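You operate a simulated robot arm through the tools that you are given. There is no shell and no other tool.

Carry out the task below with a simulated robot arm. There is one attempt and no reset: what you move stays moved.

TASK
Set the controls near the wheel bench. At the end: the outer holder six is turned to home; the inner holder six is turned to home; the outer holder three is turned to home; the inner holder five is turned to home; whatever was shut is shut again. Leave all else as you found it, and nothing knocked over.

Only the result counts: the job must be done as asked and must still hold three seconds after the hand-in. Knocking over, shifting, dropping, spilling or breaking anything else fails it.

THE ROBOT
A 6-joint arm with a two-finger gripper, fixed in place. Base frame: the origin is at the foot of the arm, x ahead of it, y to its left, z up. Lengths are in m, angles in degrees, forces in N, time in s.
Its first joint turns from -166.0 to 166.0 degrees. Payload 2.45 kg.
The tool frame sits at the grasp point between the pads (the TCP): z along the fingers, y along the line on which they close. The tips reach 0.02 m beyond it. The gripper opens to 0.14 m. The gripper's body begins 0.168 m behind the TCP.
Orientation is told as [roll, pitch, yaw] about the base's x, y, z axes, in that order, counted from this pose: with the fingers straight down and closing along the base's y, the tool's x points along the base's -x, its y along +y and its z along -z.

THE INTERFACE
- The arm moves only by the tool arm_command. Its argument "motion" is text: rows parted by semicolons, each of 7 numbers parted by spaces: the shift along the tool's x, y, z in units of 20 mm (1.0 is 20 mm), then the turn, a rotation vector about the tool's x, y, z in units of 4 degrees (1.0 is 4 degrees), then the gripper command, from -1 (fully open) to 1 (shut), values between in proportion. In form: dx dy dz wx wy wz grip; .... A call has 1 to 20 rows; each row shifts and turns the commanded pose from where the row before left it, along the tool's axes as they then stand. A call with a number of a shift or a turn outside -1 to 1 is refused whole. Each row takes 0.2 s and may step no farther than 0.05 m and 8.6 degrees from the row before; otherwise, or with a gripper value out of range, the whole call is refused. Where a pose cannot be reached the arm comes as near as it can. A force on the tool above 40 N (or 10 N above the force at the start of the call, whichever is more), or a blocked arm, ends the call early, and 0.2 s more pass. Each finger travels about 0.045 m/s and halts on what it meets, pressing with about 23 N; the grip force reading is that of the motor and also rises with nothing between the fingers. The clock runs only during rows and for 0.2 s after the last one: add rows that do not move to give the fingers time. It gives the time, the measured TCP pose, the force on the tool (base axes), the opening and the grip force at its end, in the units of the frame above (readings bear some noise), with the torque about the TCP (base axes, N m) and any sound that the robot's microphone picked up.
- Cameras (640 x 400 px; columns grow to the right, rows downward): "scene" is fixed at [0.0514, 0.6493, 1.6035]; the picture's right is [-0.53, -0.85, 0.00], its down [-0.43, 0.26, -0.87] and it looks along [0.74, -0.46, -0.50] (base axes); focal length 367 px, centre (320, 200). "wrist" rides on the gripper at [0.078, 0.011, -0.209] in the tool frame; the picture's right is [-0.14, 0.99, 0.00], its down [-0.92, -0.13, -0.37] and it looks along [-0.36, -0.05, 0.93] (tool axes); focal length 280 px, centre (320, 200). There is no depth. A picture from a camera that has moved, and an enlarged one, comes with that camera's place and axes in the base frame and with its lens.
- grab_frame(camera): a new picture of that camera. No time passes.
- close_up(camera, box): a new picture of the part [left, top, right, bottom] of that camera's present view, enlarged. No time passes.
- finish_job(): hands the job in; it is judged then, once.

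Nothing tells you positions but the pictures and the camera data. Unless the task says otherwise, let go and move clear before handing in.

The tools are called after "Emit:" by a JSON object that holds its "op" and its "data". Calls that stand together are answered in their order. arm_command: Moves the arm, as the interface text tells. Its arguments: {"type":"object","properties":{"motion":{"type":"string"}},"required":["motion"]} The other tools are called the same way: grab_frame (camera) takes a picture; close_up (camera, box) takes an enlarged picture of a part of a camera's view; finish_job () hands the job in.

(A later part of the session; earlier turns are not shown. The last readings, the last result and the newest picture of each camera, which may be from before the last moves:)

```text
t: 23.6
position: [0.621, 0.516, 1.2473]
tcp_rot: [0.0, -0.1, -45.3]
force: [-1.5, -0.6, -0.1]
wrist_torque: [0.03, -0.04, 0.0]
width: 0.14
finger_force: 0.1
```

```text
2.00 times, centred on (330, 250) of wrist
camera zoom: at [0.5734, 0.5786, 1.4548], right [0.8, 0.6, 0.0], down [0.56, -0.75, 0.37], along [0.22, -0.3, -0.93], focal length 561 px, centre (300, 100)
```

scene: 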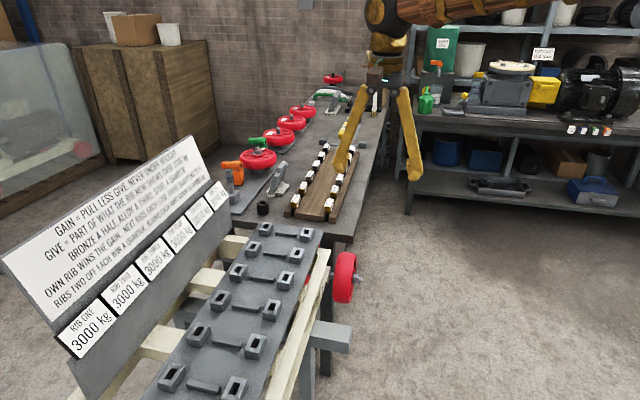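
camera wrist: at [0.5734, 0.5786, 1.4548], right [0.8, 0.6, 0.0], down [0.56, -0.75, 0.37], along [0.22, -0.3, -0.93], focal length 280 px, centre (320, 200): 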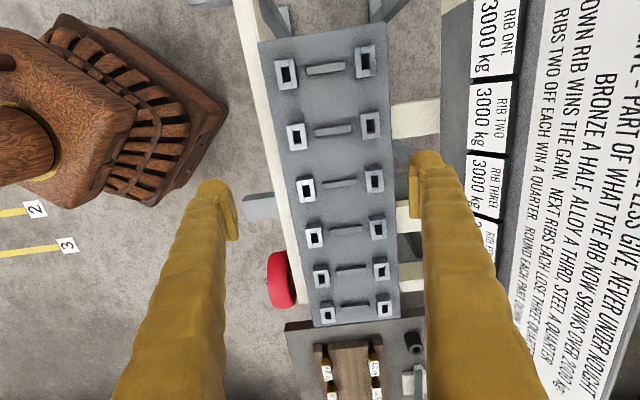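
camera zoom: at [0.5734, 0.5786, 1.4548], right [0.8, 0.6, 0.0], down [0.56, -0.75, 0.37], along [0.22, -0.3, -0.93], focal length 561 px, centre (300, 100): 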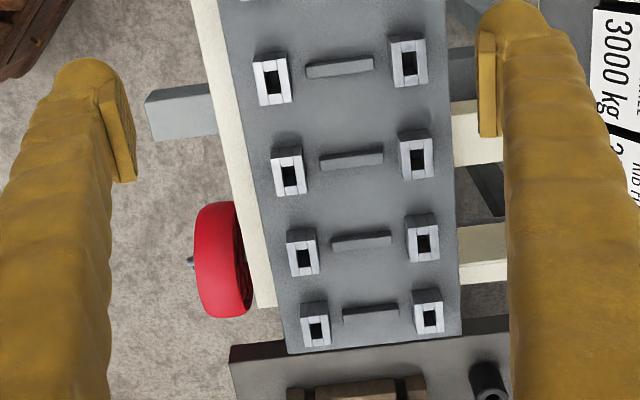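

Close-ups are rendered sharply, so I'll zoom very strongly on individual holders to look for any marks, gaps or slight rotations.

Emit:
{"op": "close_up", "data": {"camera": "scene", "box": [292, 222, 324, 242]}}

Emit:
{"op": "close_up", "data": {"camera": "scene", "box": [250, 217, 282, 237]}}

Emit:
{"op": "close_up", "data": {"camera": "wrist", "box": [290, 245, 410, 320]}}

Emit:
{"op": "close_up", "data": {"camera": "wrist", "box": [280, 160, 400, 235]}}

Emit:
{"op": "close_up", "data": {"camera": "wrist", "box": [260, 40, 400, 127]}}

Emit:
{"op": "close_up", "data": {"camera": "wrist", "box": [280, 110, 400, 185]}}

```text
16.00 times, centred on (308, 232) of scene
camera zoom: at [0.0514, 0.6493, 1.6035], right [-0.53, -0.85, 0.0], down [-0.43, 0.26, -0.87], along [0.74, -0.46, -0.5], focal length 5865 px, centre (512, -312)
```

zoom: 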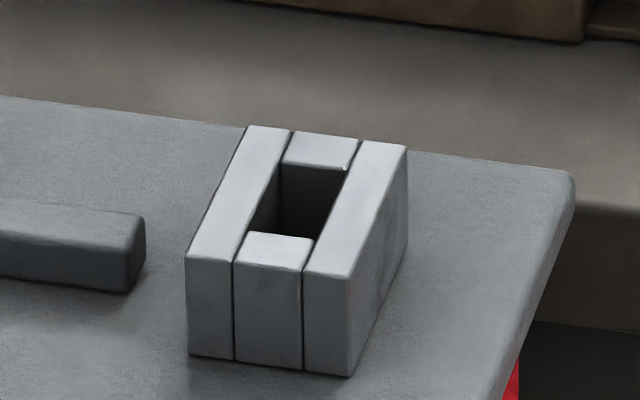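

```text
16.00 times, centred on (266, 227) of scene
camera zoom: at [0.0514, 0.6493, 1.6035], right [-0.53, -0.85, 0.0], down [-0.43, 0.26, -0.87], along [0.74, -0.46, -0.5], focal length 5865 px, centre (1184, -232)
```

zoom: 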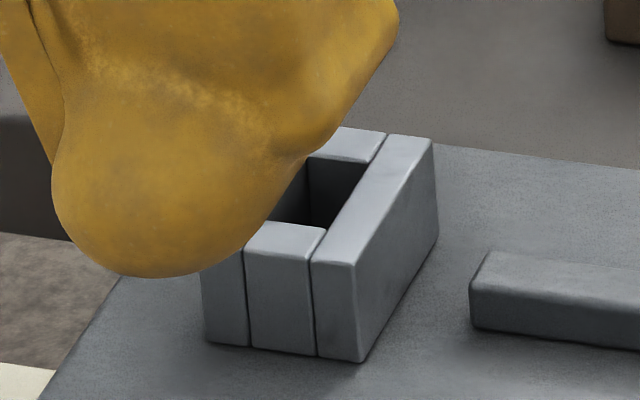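

```text
5.33 times, centred on (350, 282) of wrist
camera zoom: at [0.5734, 0.5786, 1.4548], right [0.8, 0.6, 0.0], down [0.56, -0.75, 0.37], along [0.22, -0.3, -0.93], focal length 1495 px, centre (160, -240)
```

zoom: 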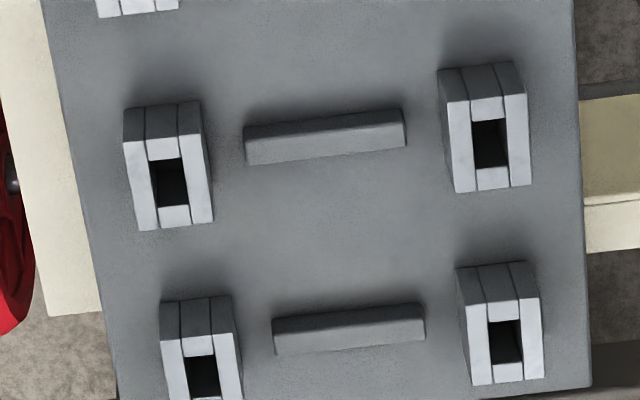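

```text
5.33 times, centred on (340, 198) of wrist
camera zoom: at [0.5734, 0.5786, 1.4548], right [0.8, 0.6, 0.0], down [0.56, -0.75, 0.37], along [0.22, -0.3, -0.93], focal length 1495 px, centre (213, 213)
```

zoom: 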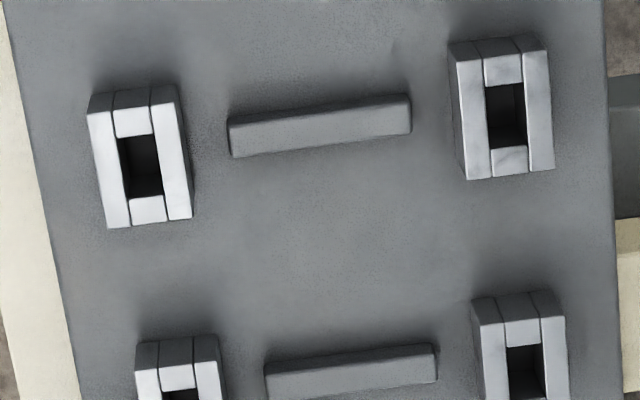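

```text
4.57 times, centred on (330, 84) of wrist
camera zoom: at [0.5734, 0.5786, 1.4548], right [0.8, 0.6, 0.0], down [0.56, -0.75, 0.37], along [0.22, -0.3, -0.93], focal length 1282 px, centre (274, 733)
```

zoom: 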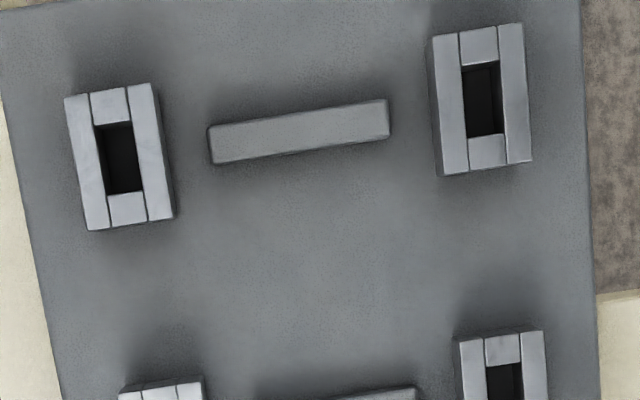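

```text
5.33 times, centred on (340, 148) of wrist
camera zoom: at [0.5734, 0.5786, 1.4548], right [0.8, 0.6, 0.0], down [0.56, -0.75, 0.37], along [0.22, -0.3, -0.93], focal length 1495 px, centre (213, 480)
```

zoom: 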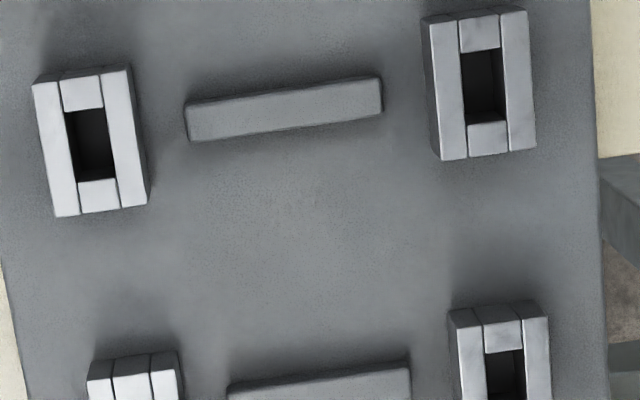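

The sockets show no turning feature, so I want to view the areas I haven't seen yet: to the left and behind the arm. I'll rotate the hand in place to look there.

Emit:
{"op": "arm_command", "data": {"motion": "0 0 -0.5 0 0 -1 -1; 0 0 -0.5 0 0 -1 -1; 0 0 -0.5 0 0 -1 -1; 0 0 -0.5 0 0 -1 -1; 0 0 -0.5 0 0 -1 -1; 0 0 -0.5 0 0 -1 -1; 0 0 -0.5 0 0 -1 -1; 0 0 -0.5 0 0 -1 -1; 0 0 0 0 0 -1 -1; 0 0 0 0 0 -1 -1; 0 0 0 0 0 -1 -1; 0 0 0 0 0 -1 -1; 0 0 0 0 0 -1 -1; 0 0 0 0 0 -1 -1; 0 0 0 0 0 -1 -1; 0 0 0 0 0 -1 -1; 0 0 0 0 0 -1 -1; 0 0 0 0 0 -1 -1; 0 0 0 0 0 -1 -1; 0 0 0 0 0 -1 -1"}}

Emit:
{"op": "grab_frame", "data": {"camera": "wrist"}}

Emit:
{"op": "close_up", "data": {"camera": "wrist", "box": [630, 0, 640, 400]}}

Emit:
{"op": "close_up", "data": {"camera": "wrist", "box": [0, 0, 640, 10]}}

Emit:
{"op": "close_up", "data": {"camera": "wrist", "box": [0, 0, 10, 400]}}

```text
t: 27.8
position: [0.6217, 0.5162, 1.3251]
tcp_rot: [0.0, -0.1, 34.7]
force: [-0.9, 0.3, 0.0]
wrist_torque: [0.03, -0.02, 0.02]
width: 0.1398
finger_force: 0.0
```

```text
taken
camera wrist: at [0.5501, 0.4796, 1.534], right [-0.45, 0.89, 0.0], down [0.83, 0.42, 0.37], along [0.33, 0.17, -0.93], focal length 280 px, centre (320, 200)
```

wrist: 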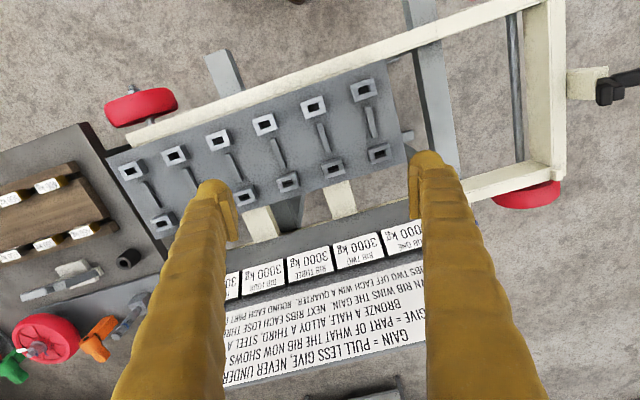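

```text
1.00 times, centred on (635, 200) of wrist (not enlarged: the box is as wide or as high as the picture)
camera zoom: at [0.5501, 0.4796, 1.534], right [-0.45, 0.89, 0.0], down [0.83, 0.42, 0.37], along [0.33, 0.17, -0.93], focal length 280 px, centre (5, 200)
```

zoom: 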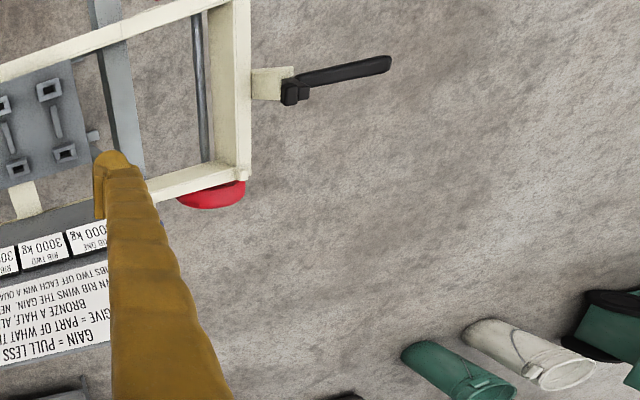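

```text
1.00 times, centred on (320, 5) of wrist (not enlarged: the box is as wide or as high as the picture)
camera zoom: at [0.5501, 0.4796, 1.534], right [-0.45, 0.89, 0.0], down [0.83, 0.42, 0.37], along [0.33, 0.17, -0.93], focal length 280 px, centre (320, 395)
```

zoom: 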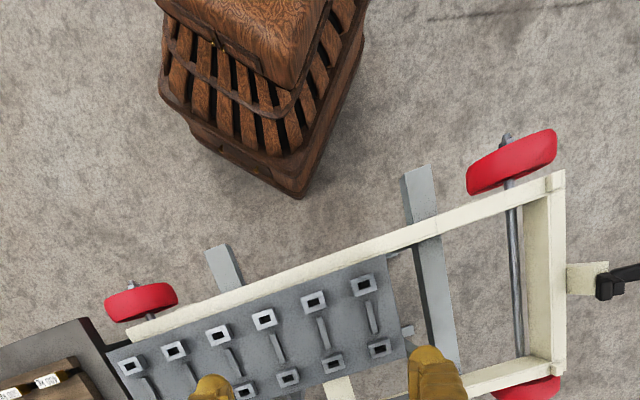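

```text
1.00 times, centred on (5, 200) of wrist (not enlarged: the box is as wide or as high as the picture)
camera zoom: at [0.5501, 0.4796, 1.534], right [-0.45, 0.89, 0.0], down [0.83, 0.42, 0.37], along [0.33, 0.17, -0.93], focal length 280 px, centre (635, 200)
```

zoom: 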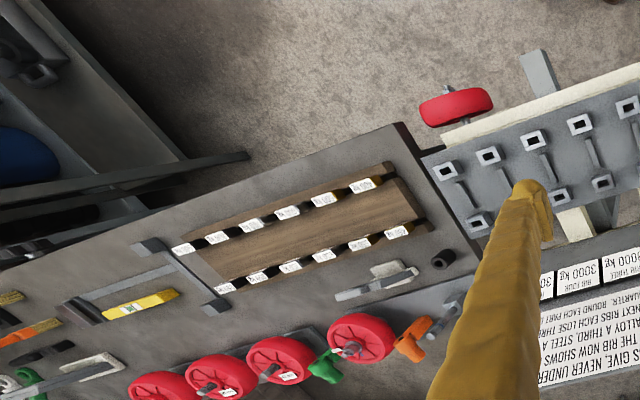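

This is a wagon chassis on trestles with the socket plate on top. I notice a small protrusion at the rib-one end of the plate; I'll zoom on that and on the other nearby details.

Emit:
{"op": "close_up", "data": {"camera": "wrist", "box": [360, 60, 460, 170]}}

Emit:
{"op": "close_up", "data": {"camera": "wrist", "box": [100, 70, 250, 165]}}

Emit:
{"op": "close_up", "data": {"camera": "wrist", "box": [0, 150, 120, 390]}}

Emit:
{"op": "close_up", "data": {"camera": "scene", "box": [100, 380, 260, 400]}}

Emit:
{"op": "close_up", "data": {"camera": "wrist", "box": [520, 40, 640, 140]}}

Emit:
{"op": "close_up", "data": {"camera": "wrist", "box": [230, 200, 430, 330]}}

```text
3.64 times, centred on (410, 115) of wrist
camera zoom: at [0.5501, 0.4796, 1.534], right [-0.45, 0.89, 0.0], down [0.83, 0.42, 0.37], along [0.33, 0.17, -0.93], focal length 1020 px, centre (-7, 509)
```

zoom: 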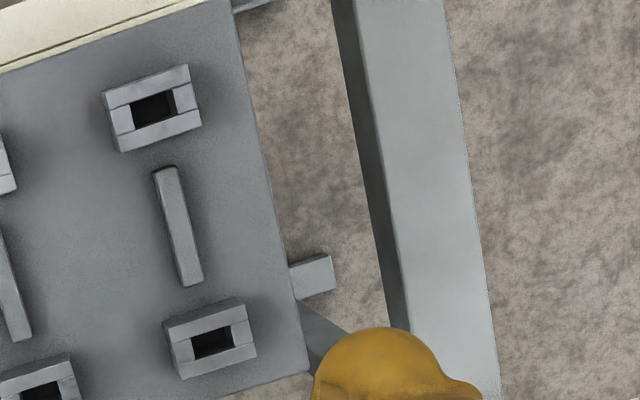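

```text
4.21 times, centred on (175, 118) of wrist
camera zoom: at [0.5501, 0.4796, 1.534], right [-0.45, 0.89, 0.0], down [0.83, 0.42, 0.37], along [0.33, 0.17, -0.93], focal length 1181 px, centre (930, 547)
```

zoom: 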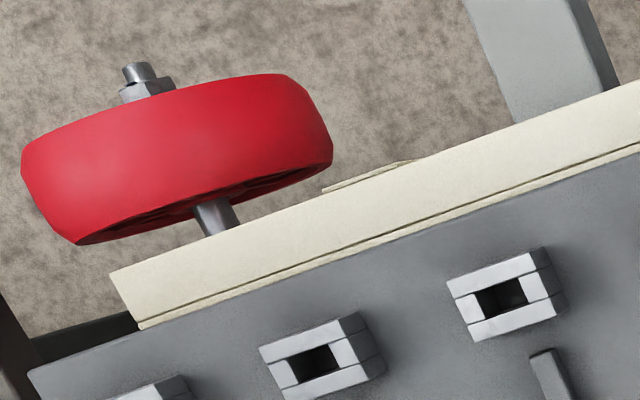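

```text
1.67 times, centred on (60, 270) of wrist
camera zoom: at [0.5501, 0.4796, 1.534], right [-0.45, 0.89, 0.0], down [0.83, 0.42, 0.37], along [0.33, 0.17, -0.93], focal length 467 px, centre (753, 83)
```

zoom: 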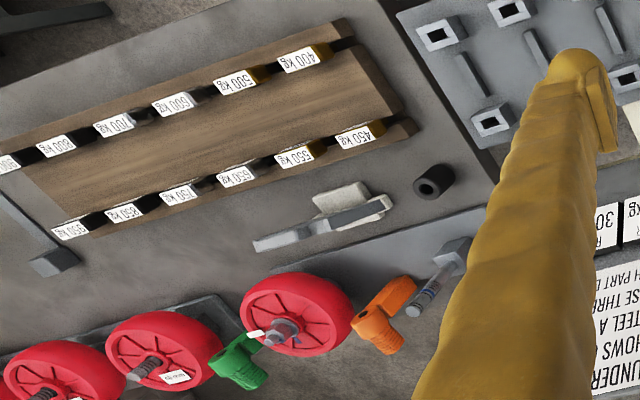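

```text
4.00 times, centred on (180, 390) of scene
camera zoom: at [0.0514, 0.6493, 1.6035], right [-0.53, -0.85, 0.0], down [-0.43, 0.26, -0.87], along [0.74, -0.46, -0.5], focal length 1466 px, centre (880, -560)
```

zoom: 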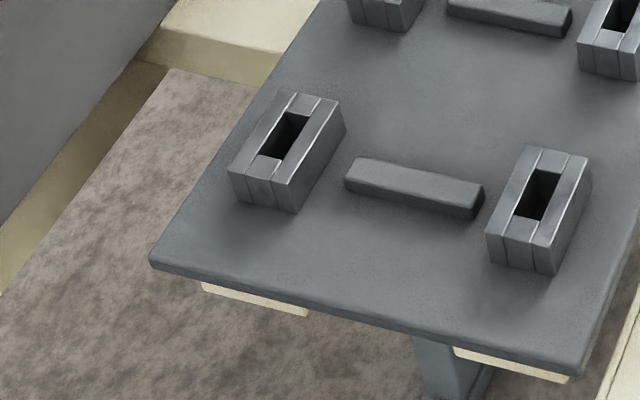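

```text
4.00 times, centred on (580, 90) of wrist
camera zoom: at [0.5501, 0.4796, 1.534], right [-0.45, 0.89, 0.0], down [0.83, 0.42, 0.37], along [0.33, 0.17, -0.93], focal length 1122 px, centre (-720, 640)
```

zoom: 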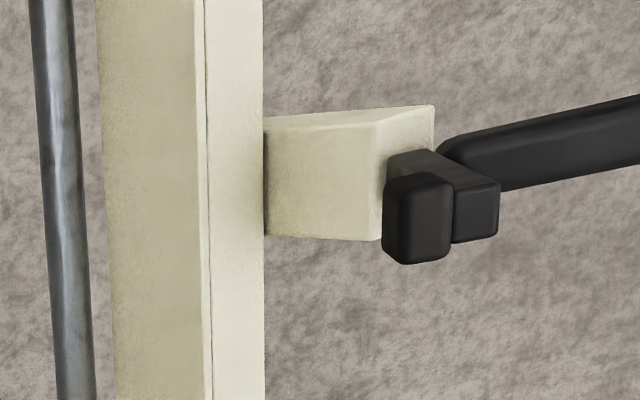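

```text
3.08 times, centred on (330, 265) of wrist
camera zoom: at [0.5501, 0.4796, 1.534], right [-0.45, 0.89, 0.0], down [0.83, 0.42, 0.37], along [0.33, 0.17, -0.93], focal length 863 px, centre (289, 0)
```

zoom: 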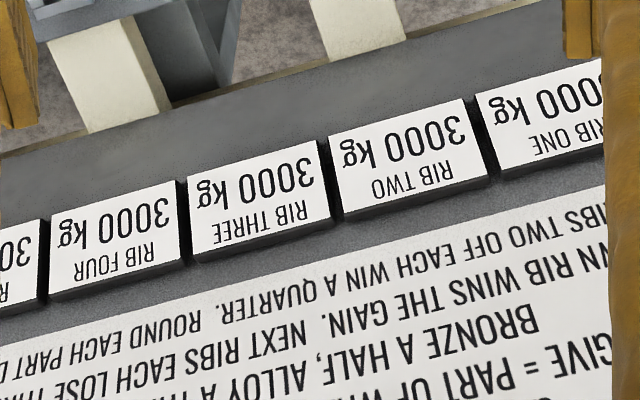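

I'll inspect each holder at maximum magnification for any asymmetry or mark that would tell "home" from "not home".

Emit:
{"op": "close_up", "data": {"camera": "scene", "box": [249, 217, 281, 237]}}

Emit:
{"op": "close_up", "data": {"camera": "scene", "box": [237, 240, 269, 260]}}

Emit:
{"op": "close_up", "data": {"camera": "scene", "box": [281, 246, 313, 266]}}

Emit:
{"op": "close_up", "data": {"camera": "scene", "box": [222, 262, 254, 282]}}

Emit:
{"op": "close_up", "data": {"camera": "scene", "box": [269, 270, 301, 290]}}

Emit:
{"op": "close_up", "data": {"camera": "scene", "box": [205, 288, 237, 312]}}

Emit:
{"op": "close_up", "data": {"camera": "scene", "box": [255, 298, 287, 322]}}

Emit:
{"op": "close_up", "data": {"camera": "scene", "box": [182, 322, 218, 346]}}

Emit:
{"op": "close_up", "data": {"camera": "scene", "box": [237, 332, 273, 356]}}

Emit:
{"op": "close_up", "data": {"camera": "scene", "box": [154, 362, 190, 392]}}

Emit:
{"op": "close_up", "data": {"camera": "scene", "box": [215, 372, 251, 400]}}

```text
16.00 times, centred on (265, 227) of scene
camera zoom: at [0.0514, 0.6493, 1.6035], right [-0.53, -0.85, 0.0], down [-0.43, 0.26, -0.87], along [0.74, -0.46, -0.5], focal length 5865 px, centre (1200, -232)
```

zoom: 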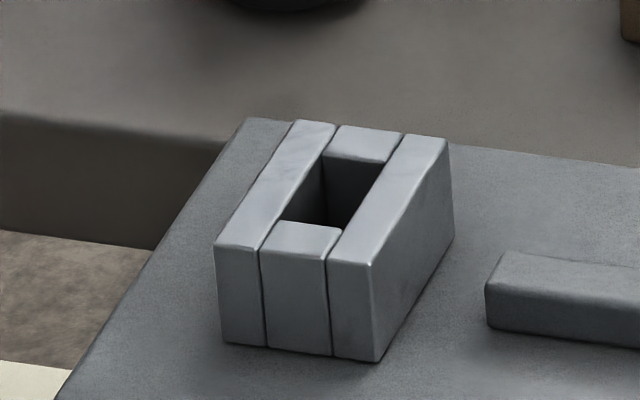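

```text
16.00 times, centred on (253, 250) of scene
camera zoom: at [0.0514, 0.6493, 1.6035], right [-0.53, -0.85, 0.0], down [-0.43, 0.26, -0.87], along [0.74, -0.46, -0.5], focal length 5865 px, centre (1392, -600)
```

zoom: 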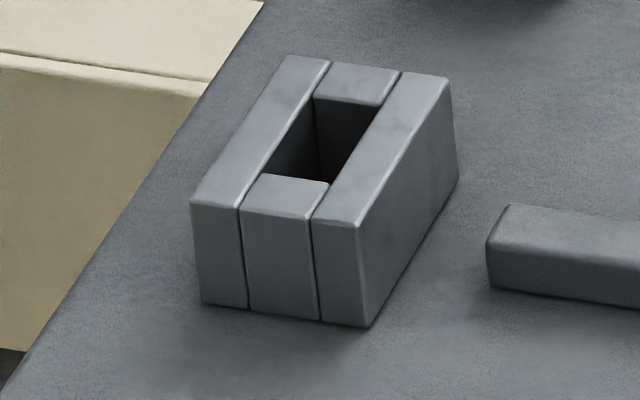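

```text
16.00 times, centred on (297, 256) of scene
camera zoom: at [0.0514, 0.6493, 1.6035], right [-0.53, -0.85, 0.0], down [-0.43, 0.26, -0.87], along [0.74, -0.46, -0.5], focal length 5865 px, centre (688, -696)
```

zoom: 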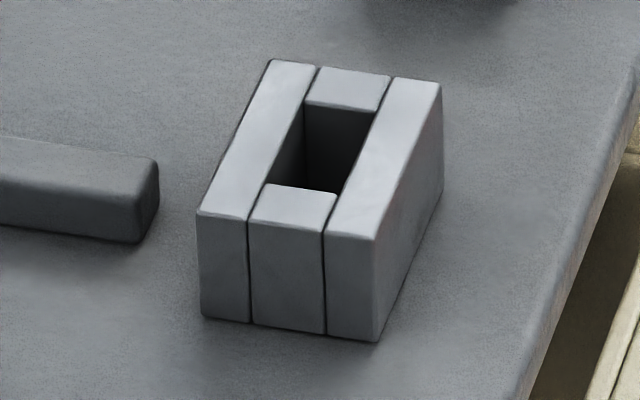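

```text
16.00 times, centred on (238, 272) of scene
camera zoom: at [0.0514, 0.6493, 1.6035], right [-0.53, -0.85, 0.0], down [-0.43, 0.26, -0.87], along [0.74, -0.46, -0.5], focal length 5865 px, centre (1632, -952)
```

zoom: 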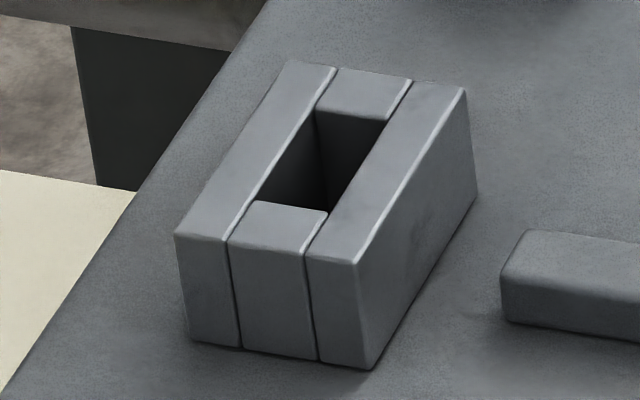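

```text
16.00 times, centred on (285, 280) of scene
camera zoom: at [0.0514, 0.6493, 1.6035], right [-0.53, -0.85, 0.0], down [-0.43, 0.26, -0.87], along [0.74, -0.46, -0.5], focal length 5865 px, centre (880, -1080)
```

zoom: 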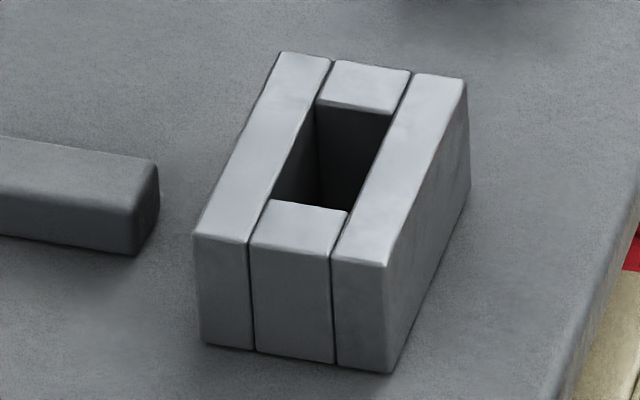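

```text
16.00 times, centred on (221, 300) of scene
camera zoom: at [0.0514, 0.6493, 1.6035], right [-0.53, -0.85, 0.0], down [-0.43, 0.26, -0.87], along [0.74, -0.46, -0.5], focal length 5865 px, centre (1904, -1400)
```

zoom: 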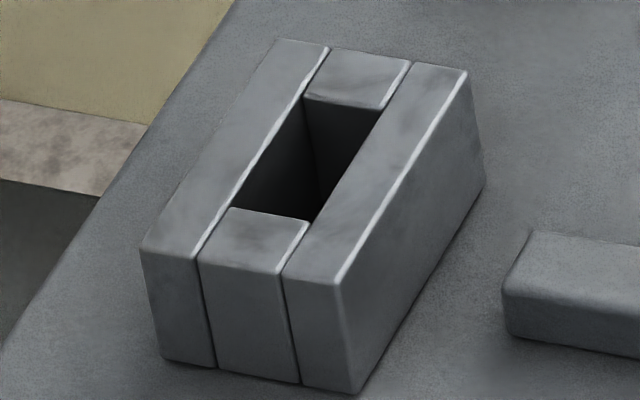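

```text
16.00 times, centred on (271, 310) of scene
camera zoom: at [0.0514, 0.6493, 1.6035], right [-0.53, -0.85, 0.0], down [-0.43, 0.26, -0.87], along [0.74, -0.46, -0.5], focal length 5865 px, centre (1104, -1560)
```

zoom: 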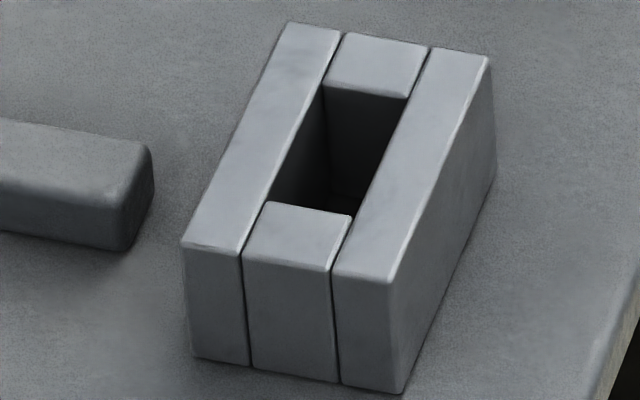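

```text
16.00 times, centred on (200, 334) of scene
camera zoom: at [0.0514, 0.6493, 1.6035], right [-0.53, -0.85, 0.0], down [-0.43, 0.26, -0.87], along [0.74, -0.46, -0.5], focal length 5865 px, centre (2240, -1944)
```

zoom: 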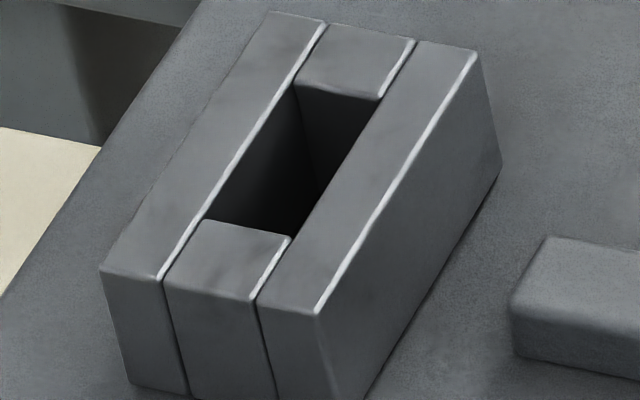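

```text
16.00 times, centred on (255, 344) of scene
camera zoom: at [0.0514, 0.6493, 1.6035], right [-0.53, -0.85, 0.0], down [-0.43, 0.26, -0.87], along [0.74, -0.46, -0.5], focal length 5865 px, centre (1360, -2104)
```

zoom: 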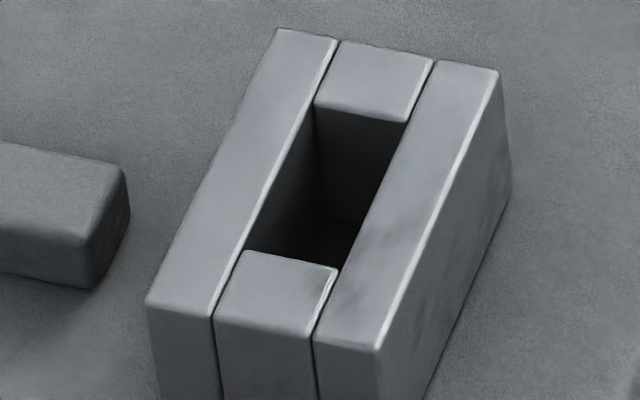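

```text
13.33 times, centred on (172, 377) of scene
camera zoom: at [0.0514, 0.6493, 1.6035], right [-0.53, -0.85, 0.0], down [-0.43, 0.26, -0.87], along [0.74, -0.46, -0.5], focal length 4888 px, centre (2293, -2160)
```

zoom: 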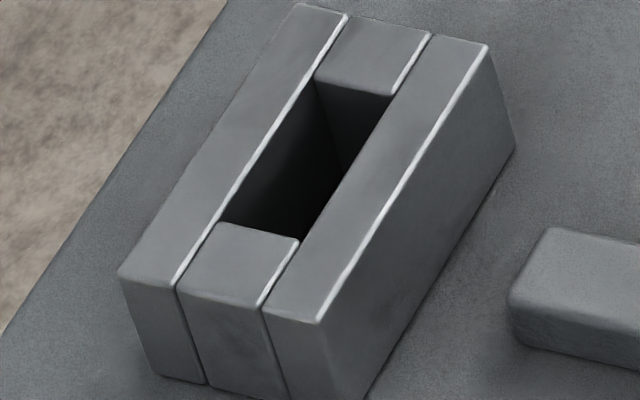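

```text
14.29 times, centred on (233, 386) of scene
camera zoom: at [0.0514, 0.6493, 1.6035], right [-0.53, -0.85, 0.0], down [-0.43, 0.26, -0.87], along [0.74, -0.46, -0.5], focal length 5237 px, centre (1563, -2457)
```

zoom: 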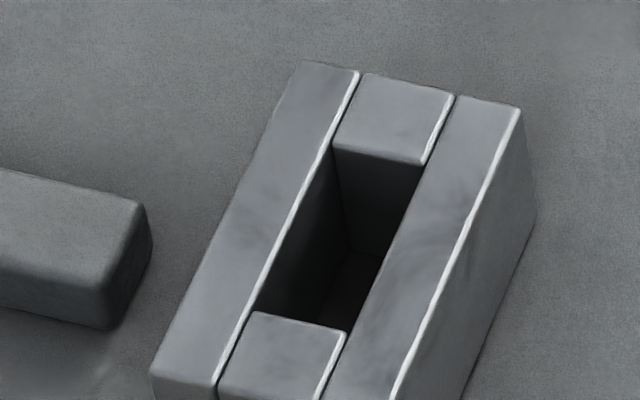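

All twelve sockets look the same from here. I'll position the hand over outer holder three (one of the targets) and inspect it close up before touching anything.

Emit:
{"op": "arm_command", "data": {"motion": "0 0 0 0 0 1 -1; 0 0 0 0 0 1 -1; 0 0 0 0 0 1 -1; 0 0 0 0 0 1 -1; 0 0 0 0 0 1 -1; 0 0 0 0 0 1 -1; 0 0 0 0 0 1 -1; 0 0 0 0 0 1 -1; 0 0 0 0 0 1 -1; 0 0 0 0 0 1 -1; 0 0 0 0 0 1 -1; 0 0 0 0 0 1 -1; 0 0 0 0 0 1 -1; 0 0 0 0 0 1 -1; 0 0 0 0 0 1 -1; 0 0 0 0 0 1 -1; 0 0 0 0 0 1 -1; 0 0 0 0 0 1 -1; 0 0 0 0 0 1 -1; 0 0 0 0 0 1 -1"}}

Emit:
{"op": "arm_command", "data": {"motion": "-0.348 -0.141 0.9 0 0 0 -1; -0.348 -0.141 0.9 0 0 0 -1; -0.348 -0.141 0.9 0 0 0 -1; -0.348 -0.141 0.9 0 0 0 -1; -0.348 -0.141 0.9 0 0 0 -1; -0.348 -0.141 0.9 0 0 0 -1; -0.348 -0.141 0.9 0 0 0 -1; -0.348 -0.141 0.9 0 0 0 -1; -0.348 -0.141 0.9 0 0 0 -1; -0.348 -0.141 0.9 0 0 0 -1; -0.348 -0.141 0.9 0 0 0 -1; -0.348 -0.141 0.9 0 0 0 -1; -0.348 -0.141 0.9 0 0 0 -1; -0.348 -0.141 0.9 0 0 0 -1; -0.348 -0.141 0.9 0 0 0 -1; -0.348 -0.141 0.9 0 0 0 -1"}}

Emit:
{"op": "grab_frame", "data": {"camera": "wrist"}}

Emit:
{"op": "grab_frame", "data": {"camera": "scene"}}

```text
t: 32.0
position: [0.6217, 0.5153, 1.3259]
tcp_rot: [0.1, -0.1, -45.5]
force: [-1.3, 0.6, -0.1]
wrist_torque: [0.0, -0.04, 0.03]
width: 0.1399
finger_force: 0.0
```

```text
t: 35.4
position: [0.6681, 0.4048, 1.0365]
tcp_rot: [0.0, 0.1, -45.4]
force: [1.0, -0.4, -0.2]
wrist_torque: [-0.01, -0.02, 0.02]
width: 0.1399
finger_force: 0.0
```

```text
taken
camera wrist: at [0.6208, 0.4669, 1.2455], right [0.8, 0.6, 0.0], down [0.56, -0.75, 0.37], along [0.22, -0.3, -0.93], focal length 280 px, centre (320, 200)
```

wrist: 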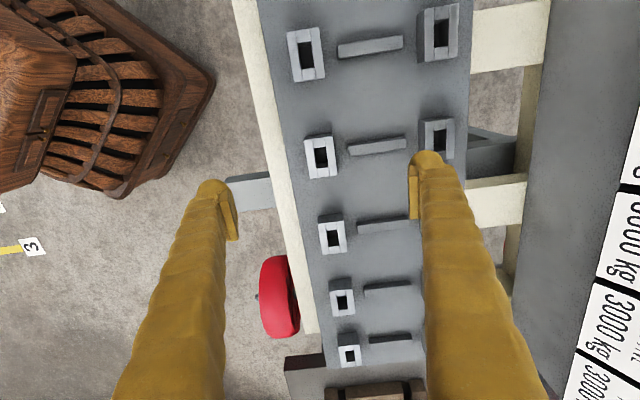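

```text
taken
```

scene: 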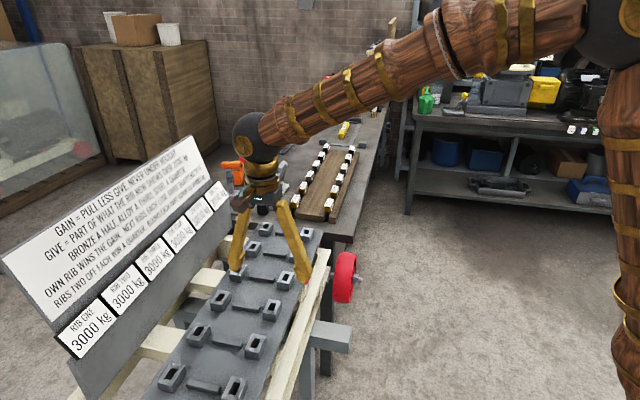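

Emit:
{"op": "close_up", "data": {"camera": "wrist", "box": [288, 130, 368, 180]}}

Emit:
{"op": "close_up", "data": {"camera": "wrist", "box": [300, 200, 460, 300]}}

Emit:
{"op": "close_up", "data": {"camera": "wrist", "box": [310, 265, 440, 375]}}

```text
8.00 times, centred on (328, 155) of wrist
camera zoom: at [0.6208, 0.4669, 1.2455], right [0.8, 0.6, 0.0], down [0.56, -0.75, 0.37], along [0.22, -0.3, -0.93], focal length 2243 px, centre (256, 560)
```

zoom: 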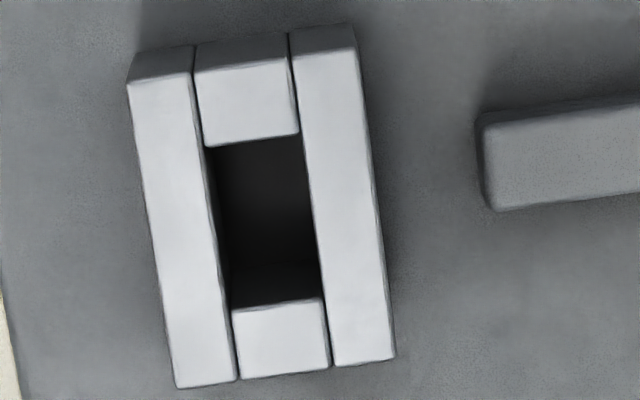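

```text
4.00 times, centred on (380, 250) of wrist
camera zoom: at [0.6208, 0.4669, 1.2455], right [0.8, 0.6, 0.0], down [0.56, -0.75, 0.37], along [0.22, -0.3, -0.93], focal length 1122 px, centre (80, 0)
```

zoom: 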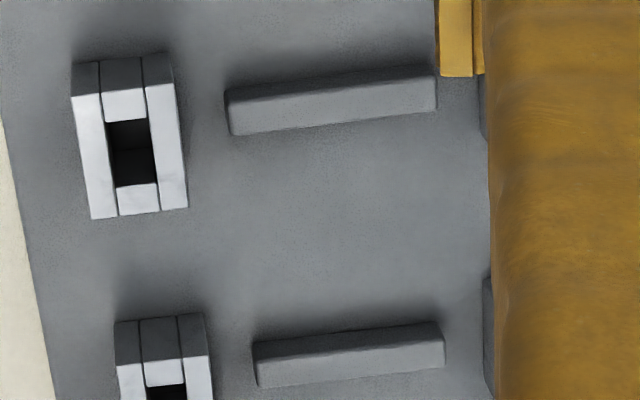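

```text
3.64 times, centred on (375, 320) of wrist
camera zoom: at [0.6208, 0.4669, 1.2455], right [0.8, 0.6, 0.0], down [0.56, -0.75, 0.37], along [0.22, -0.3, -0.93], focal length 1020 px, centre (120, -236)
```

zoom: 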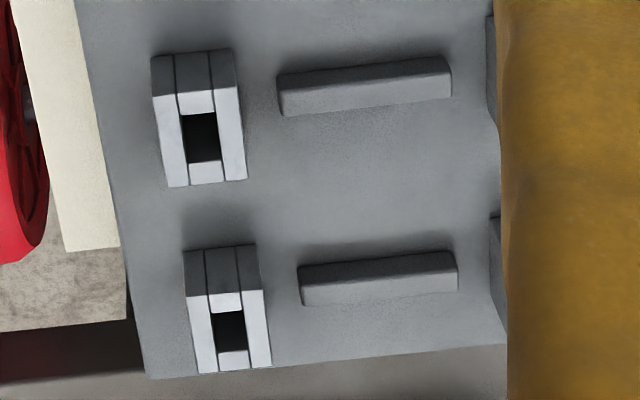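

The socket is exactly in line with the plate and my hand. I'll narrow the fingers and come down a little above outer holder three to check alignment before touching.

Emit:
{"op": "arm_command", "data": {"motion": "0.17 0.02 0 0 0 0 0.3; 0 0 0 0 0 0 0.3; 0 0 0 0 0 0 0.3; 0 0 0 0 0 0 0.3; 0 0 0.5 0 0 0 0.3; 0 0 0.5 0 0 0 0.3; 0 0 0.5 0 0 0 0.3; 0 0 0.5 0 0 0 0.3"}}

Emit:
{"op": "grab_frame", "data": {"camera": "wrist"}}

Emit:
{"op": "close_up", "data": {"camera": "scene", "box": [220, 250, 320, 330]}}

```text
t: 37.2
position: [0.6652, 0.4066, 0.9969]
tcp_rot: [0.0, 0.1, -45.4]
force: [0.6, 0.1, 0.4]
wrist_torque: [0.03, 0.0, -0.04]
width: 0.0489
finger_force: 0.1
```

```text
taken
camera wrist: at [0.6182, 0.4699, 1.2057], right [0.8, 0.6, 0.0], down [0.56, -0.75, 0.37], along [0.22, -0.3, -0.93], focal length 280 px, centre (320, 200)
```

wrist: 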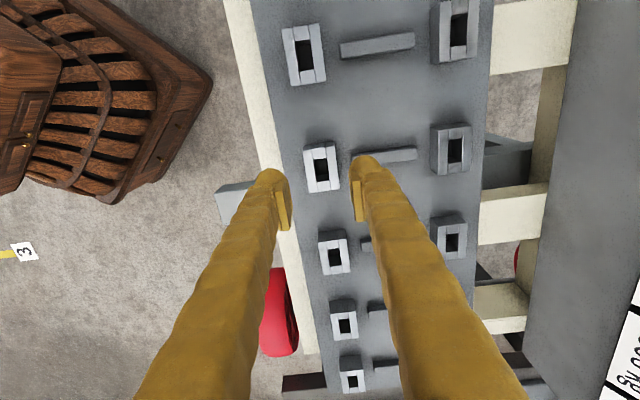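

```text
5.00 times, centred on (270, 290) of scene
camera zoom: at [0.0514, 0.6493, 1.6035], right [-0.53, -0.85, 0.0], down [-0.43, 0.26, -0.87], along [0.74, -0.46, -0.5], focal length 1833 px, centre (570, -250)
```

zoom: 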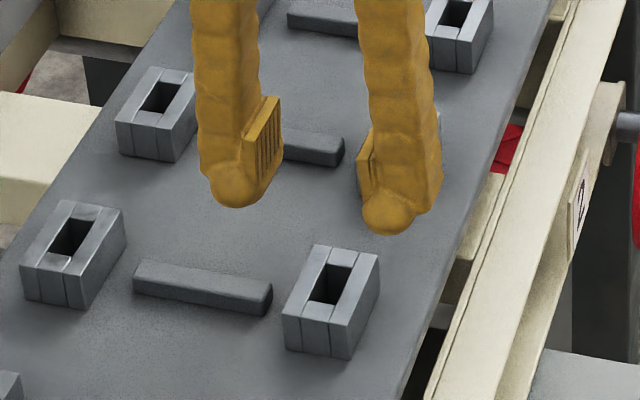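

The gap between the socket and the middle bar is too tight for a finger, so I'll turn the hand 90° and approach the socket from its two free ends instead. I stay hovering above while turning.

Emit:
{"op": "arm_command", "data": {"motion": "0 0 0 0 0 -1 0.1; 0 0 0 0 0 -1 0.1; 0 0 0 0 0 -1 0.1; 0 0 0 0 0 -1 0.1; 0 0 0 0 0 -1 0.1; 0 0 0 0 0 -1 0.1; 0 0 0 0 0 -1 0.1; 0 0 0 0 0 -1 0.1; 0 0 0 0 0 -1 0.1; 0 0 0 0 0 -1 0.1; 0 0 0 0 0 -1 0.1; 0 0 0 0 0 -1 0.1; 0 0 0 0 0 -1 0.1; 0 0 0 0 0 -1 0.1; 0 0 0 0 0 -1 0.1; 0 0 0 0 0 -1 0.1; 0 0 0 0 0 -1 0.1; 0 0 0 0 0 -1 0.1; 0 0 0 0 0 -1 0.1; 0 0 0 0 0 -1 0.1"}}

Emit:
{"op": "arm_command", "data": {"motion": "0 0 0 0 0 -1 0.1; 0 0 0 0 0 -1 0.1; 0 0 0 0 0 -0.5 0.1; 0 0 0 0 0 0 0.1"}}

Emit:
{"op": "grab_frame", "data": {"camera": "wrist"}}

Emit:
{"op": "close_up", "data": {"camera": "scene", "box": [220, 250, 320, 330]}}

```text
t: 41.4
position: [0.6665, 0.4081, 0.9973]
tcp_rot: [0.0, -0.1, 34.7]
force: [-0.7, -0.2, 0.7]
wrist_torque: [-0.01, 0.01, 0.0]
width: 0.0631
finger_force: 0.0
```

```text
t: 42.4
position: [0.6658, 0.4073, 0.9968]
tcp_rot: [-0.1, -0.1, 44.6]
force: [-0.4, 0.7, 0.1]
wrist_torque: [0.02, -0.02, 0.04]
width: 0.0631
finger_force: 0.1
```

```text
taken
camera wrist: at [0.6025, 0.3594, 1.2061], right [-0.6, 0.8, 0.0], down [0.74, 0.56, 0.37], along [0.3, 0.22, -0.93], focal length 280 px, centre (320, 200)
```

wrist: 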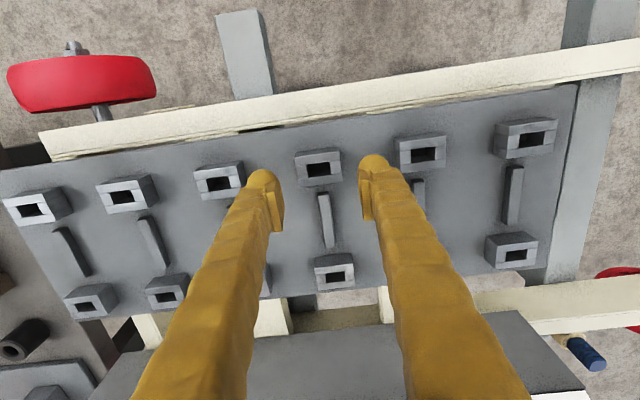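

```text
5.00 times, centred on (270, 290) of scene
camera zoom: at [0.0514, 0.6493, 1.6035], right [-0.53, -0.85, 0.0], down [-0.43, 0.26, -0.87], along [0.74, -0.46, -0.5], focal length 1833 px, centre (570, -250)
```

zoom: 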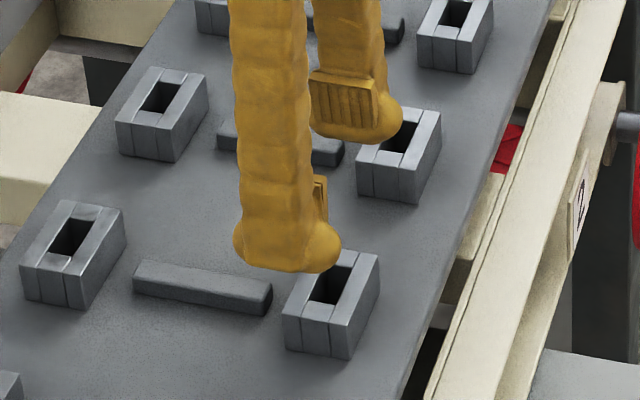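

I notice a blue object at the lower right of this view that I had not seen before. Let me zoom in there.

Emit:
{"op": "close_up", "data": {"camera": "wrist", "box": [520, 300, 640, 400]}}

Emit:
{"op": "close_up", "data": {"camera": "wrist", "box": [630, 390, 640, 400]}}

Emit:
{"op": "close_up", "data": {"camera": "wrist", "box": [440, 390, 640, 400]}}

Emit:
{"op": "close_up", "data": {"camera": "wrist", "box": [0, 390, 640, 400]}}

Emit:
{"op": "close_up", "data": {"camera": "wrist", "box": [630, 0, 640, 400]}}

```text
4.00 times, centred on (580, 350) of wrist
camera zoom: at [0.6025, 0.3594, 1.2061], right [-0.6, 0.8, 0.0], down [0.74, 0.56, 0.37], along [0.3, 0.22, -0.93], focal length 1122 px, centre (-720, -400)
```

zoom: 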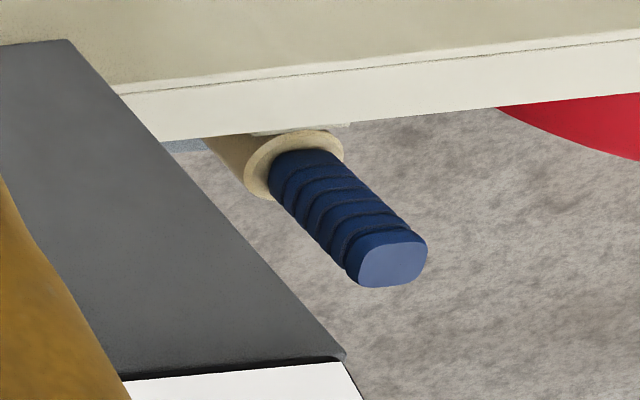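

```text
16.00 times, centred on (635, 395) of wrist
camera zoom: at [0.6025, 0.3594, 1.2061], right [-0.6, 0.8, 0.0], down [0.74, 0.56, 0.37], along [0.3, 0.22, -0.93], focal length 4486 px, centre (-4720, -2920)
```

zoom: 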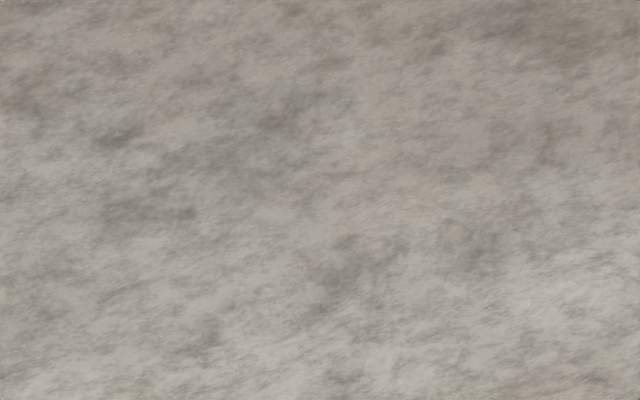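

```text
3.20 times, centred on (540, 395) of wrist
camera zoom: at [0.6025, 0.3594, 1.2061], right [-0.6, 0.8, 0.0], down [0.74, 0.56, 0.37], along [0.3, 0.22, -0.93], focal length 897 px, centre (-384, -424)
```

zoom: 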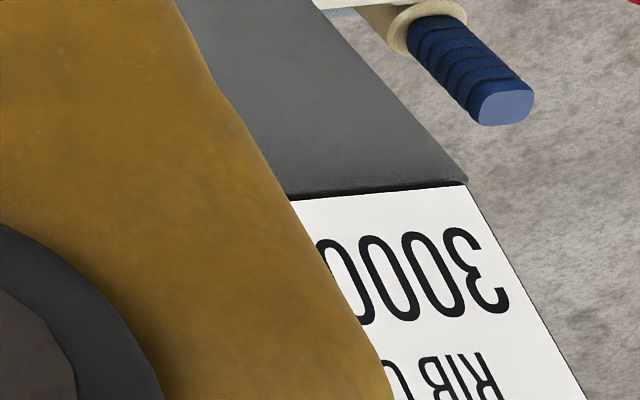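

```text
1.00 times, centred on (320, 395) of wrist (not enlarged: the box is as wide or as high as the picture)
camera zoom: at [0.6025, 0.3594, 1.2061], right [-0.6, 0.8, 0.0], down [0.74, 0.56, 0.37], along [0.3, 0.22, -0.93], focal length 280 px, centre (320, 5)
```

zoom: 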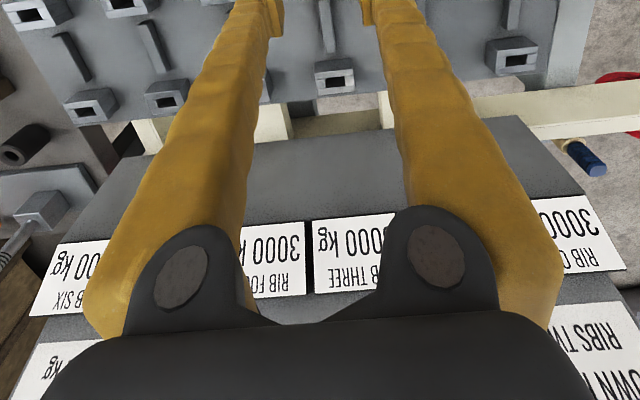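

```text
1.00 times, centred on (635, 200) of wrist (not enlarged: the box is as wide or as high as the picture)
camera zoom: at [0.6025, 0.3594, 1.2061], right [-0.6, 0.8, 0.0], down [0.74, 0.56, 0.37], along [0.3, 0.22, -0.93], focal length 280 px, centre (5, 200)
```

zoom: 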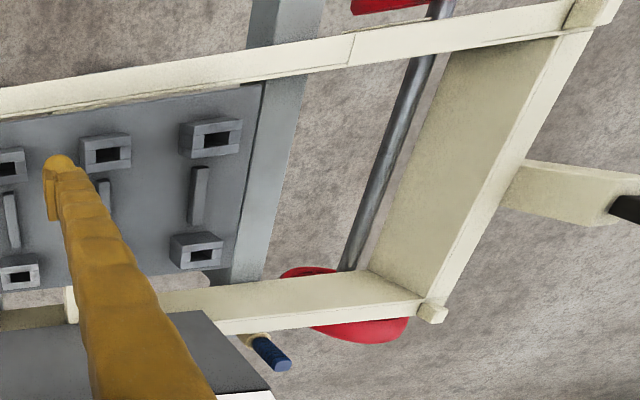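

A blue handle grip sits on the wagon's far side. There is also a small label on the rail near the wheel; let me read it.

Emit:
{"op": "close_up", "data": {"camera": "scene", "box": [318, 250, 358, 290]}}

Emit:
{"op": "close_up", "data": {"camera": "scene", "box": [325, 265, 345, 285]}}

Emit:
{"op": "close_up", "data": {"camera": "scene", "box": [400, 380, 640, 400]}}

Emit:
{"op": "close_up", "data": {"camera": "scene", "box": [0, 390, 10, 400]}}

Emit:
{"op": "close_up", "data": {"camera": "scene", "box": [0, 380, 200, 400]}}

```text
10.00 times, centred on (338, 270) of scene
camera zoom: at [0.0514, 0.6493, 1.6035], right [-0.53, -0.85, 0.0], down [-0.43, 0.26, -0.87], along [0.74, -0.46, -0.5], focal length 3666 px, centre (140, -500)
```

zoom: 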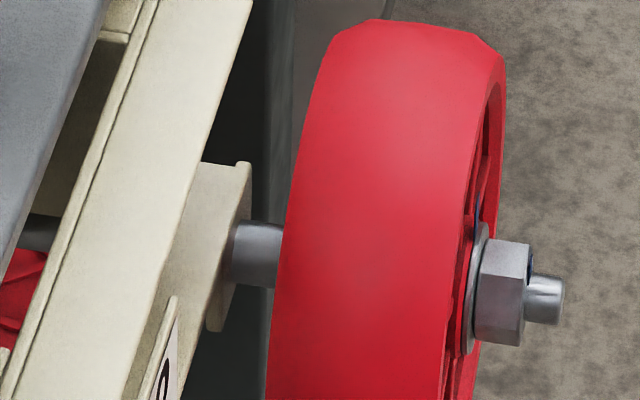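

```text
16.00 times, centred on (335, 275) of scene
camera zoom: at [0.0514, 0.6493, 1.6035], right [-0.53, -0.85, 0.0], down [-0.43, 0.26, -0.87], along [0.74, -0.46, -0.5], focal length 5865 px, centre (80, -1000)
```

zoom: 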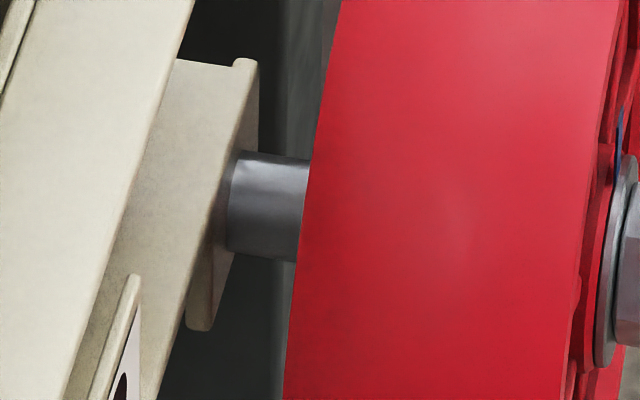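

```text
2.67 times, centred on (520, 390) of scene
camera zoom: at [0.0514, 0.6493, 1.6035], right [-0.53, -0.85, 0.0], down [-0.43, 0.26, -0.87], along [0.74, -0.46, -0.5], focal length 978 px, centre (-213, -307)
```

zoom: 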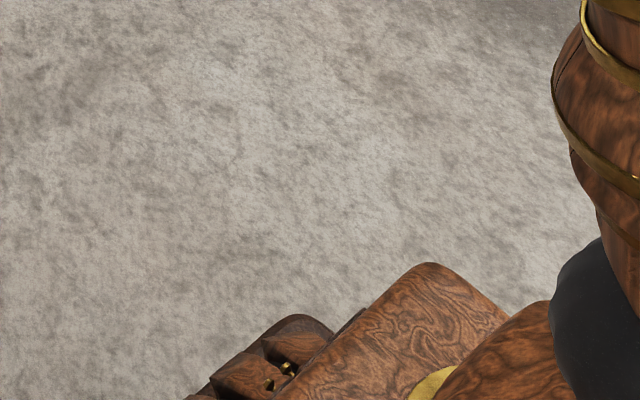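

```text
16.00 times, centred on (5, 395) of scene
camera zoom: at [0.0514, 0.6493, 1.6035], right [-0.53, -0.85, 0.0], down [-0.43, 0.26, -0.87], along [0.74, -0.46, -0.5], focal length 5865 px, centre (5360, -2920)
```

zoom: 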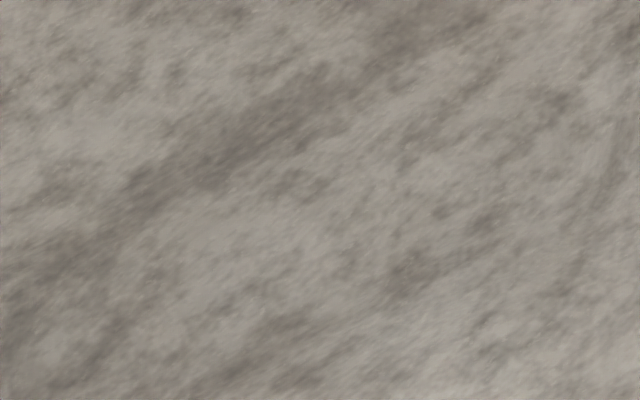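

```text
3.20 times, centred on (100, 390) of scene
camera zoom: at [0.0514, 0.6493, 1.6035], right [-0.53, -0.85, 0.0], down [-0.43, 0.26, -0.87], along [0.74, -0.46, -0.5], focal length 1173 px, centre (1024, -408)
```

zoom: 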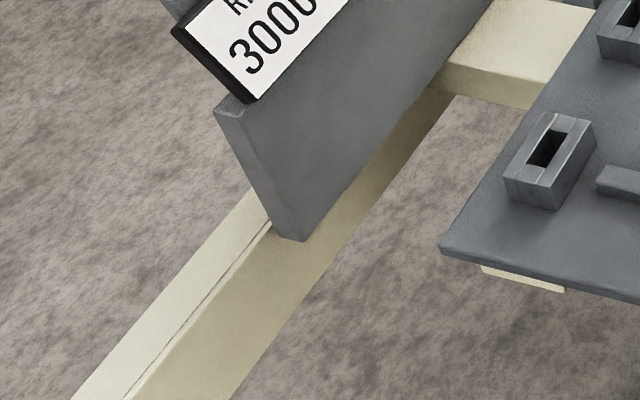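

The label faces outward on the robot's side of the wagon, which I have not seen yet. I'll lift away from the socket and look at that outer side of the wagon with a tilted hand.

Emit:
{"op": "arm_command", "data": {"motion": "0 0 -1 0 0 0 0.1; 0 0 -1 0 0 0 0.1; 0 0 -1 0 0 0 -0.5; 0 0 -1 0 0 0 -1; 0 0 -1 0 0 0 -1; 0 0 -1 0 0 0 -1; 0 0 -1 0 0 0 -1; 0.975 -0.65 0 0 0 0 -1; 0.975 -0.65 0 0 0 0 -1; 0.975 -0.65 0 0 0 0 -1; 0.975 -0.65 0 0 0 0 -1; 0.975 -0.65 0 0 0 0 -1; 0.975 -0.65 0 0 0 0 -1; 0.975 -0.65 0 0 0 0 -1; 0.975 -0.65 0 0 0 0 -1; 0.975 -0.65 0 0 0 0 -1; 0.975 -0.65 0 0 0 0 -1; 0.975 -0.65 0 0 0 0 -1; 0.975 -0.65 0 0 0 0 -1"}}

Emit:
{"op": "arm_command", "data": {"motion": "0.975 -0.65 0 0 0 0 -1; 0.975 -0.65 0 0 0 0 -1; 0.975 -0.65 0 0 0 0 -1; 0.975 -0.65 0 0 0 0 -1; 0 0 0 0 -1 0 -1; 0 0 0 0 -1 0 -1; 0 0 0 0 -1 0 -1; 0 0 0 0 -1 0 -1; 0 0 0 0 -1 0 -1; 0 0 0 0 -1 0 -1; 0 0 0 0 -1 0 -1; 0 0 0 0 -1 0 -1; 0 0 0 0 -1 0 -1; 0 0 0 0 -1 0 -1"}}

Emit:
{"op": "grab_frame", "data": {"camera": "wrist"}}

Emit:
{"op": "grab_frame", "data": {"camera": "scene"}}

```text
t: 46.4
position: [0.6082, 0.1322, 1.1382]
tcp_rot: [-0.1, -0.1, 44.6]
force: [0.7, -0.1, -0.3]
wrist_torque: [0.03, -0.02, 0.01]
width: 0.1399
finger_force: 0.1
```

```text
t: 49.4
position: [0.5892, 0.0402, 1.1377]
tcp_rot: [-0.2, -40.1, 44.7]
force: [-0.2, -0.3, 0.2]
wrist_torque: [-0.05, 0.01, 0.02]
width: 0.1399
finger_force: 0.0
```

```text
taken
camera wrist: at [0.4434, -0.0894, 1.2467], right [-0.62, 0.78, 0.09], down [0.42, 0.24, 0.88], along [0.66, 0.58, -0.48], focal length 280 px, centre (320, 200)
```

wrist: 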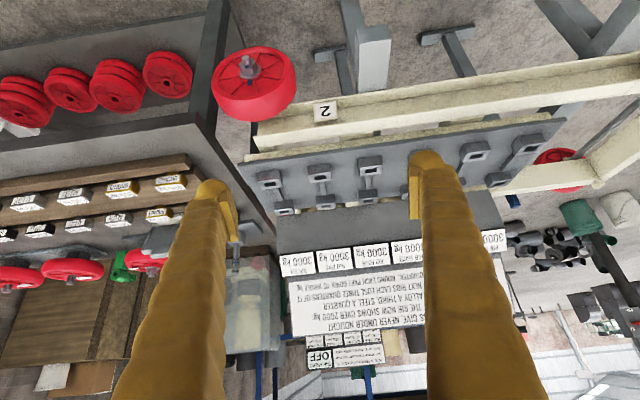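

```text
taken
```

scene: 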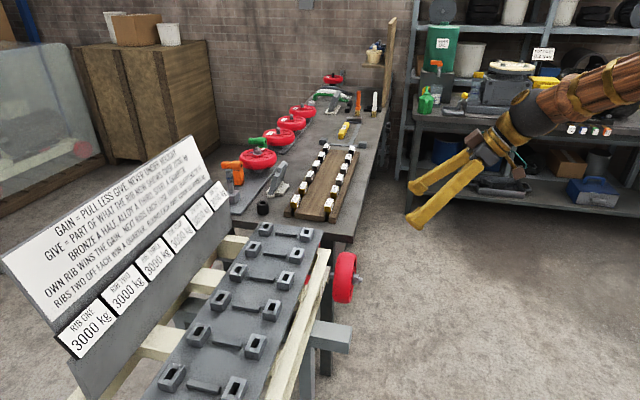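

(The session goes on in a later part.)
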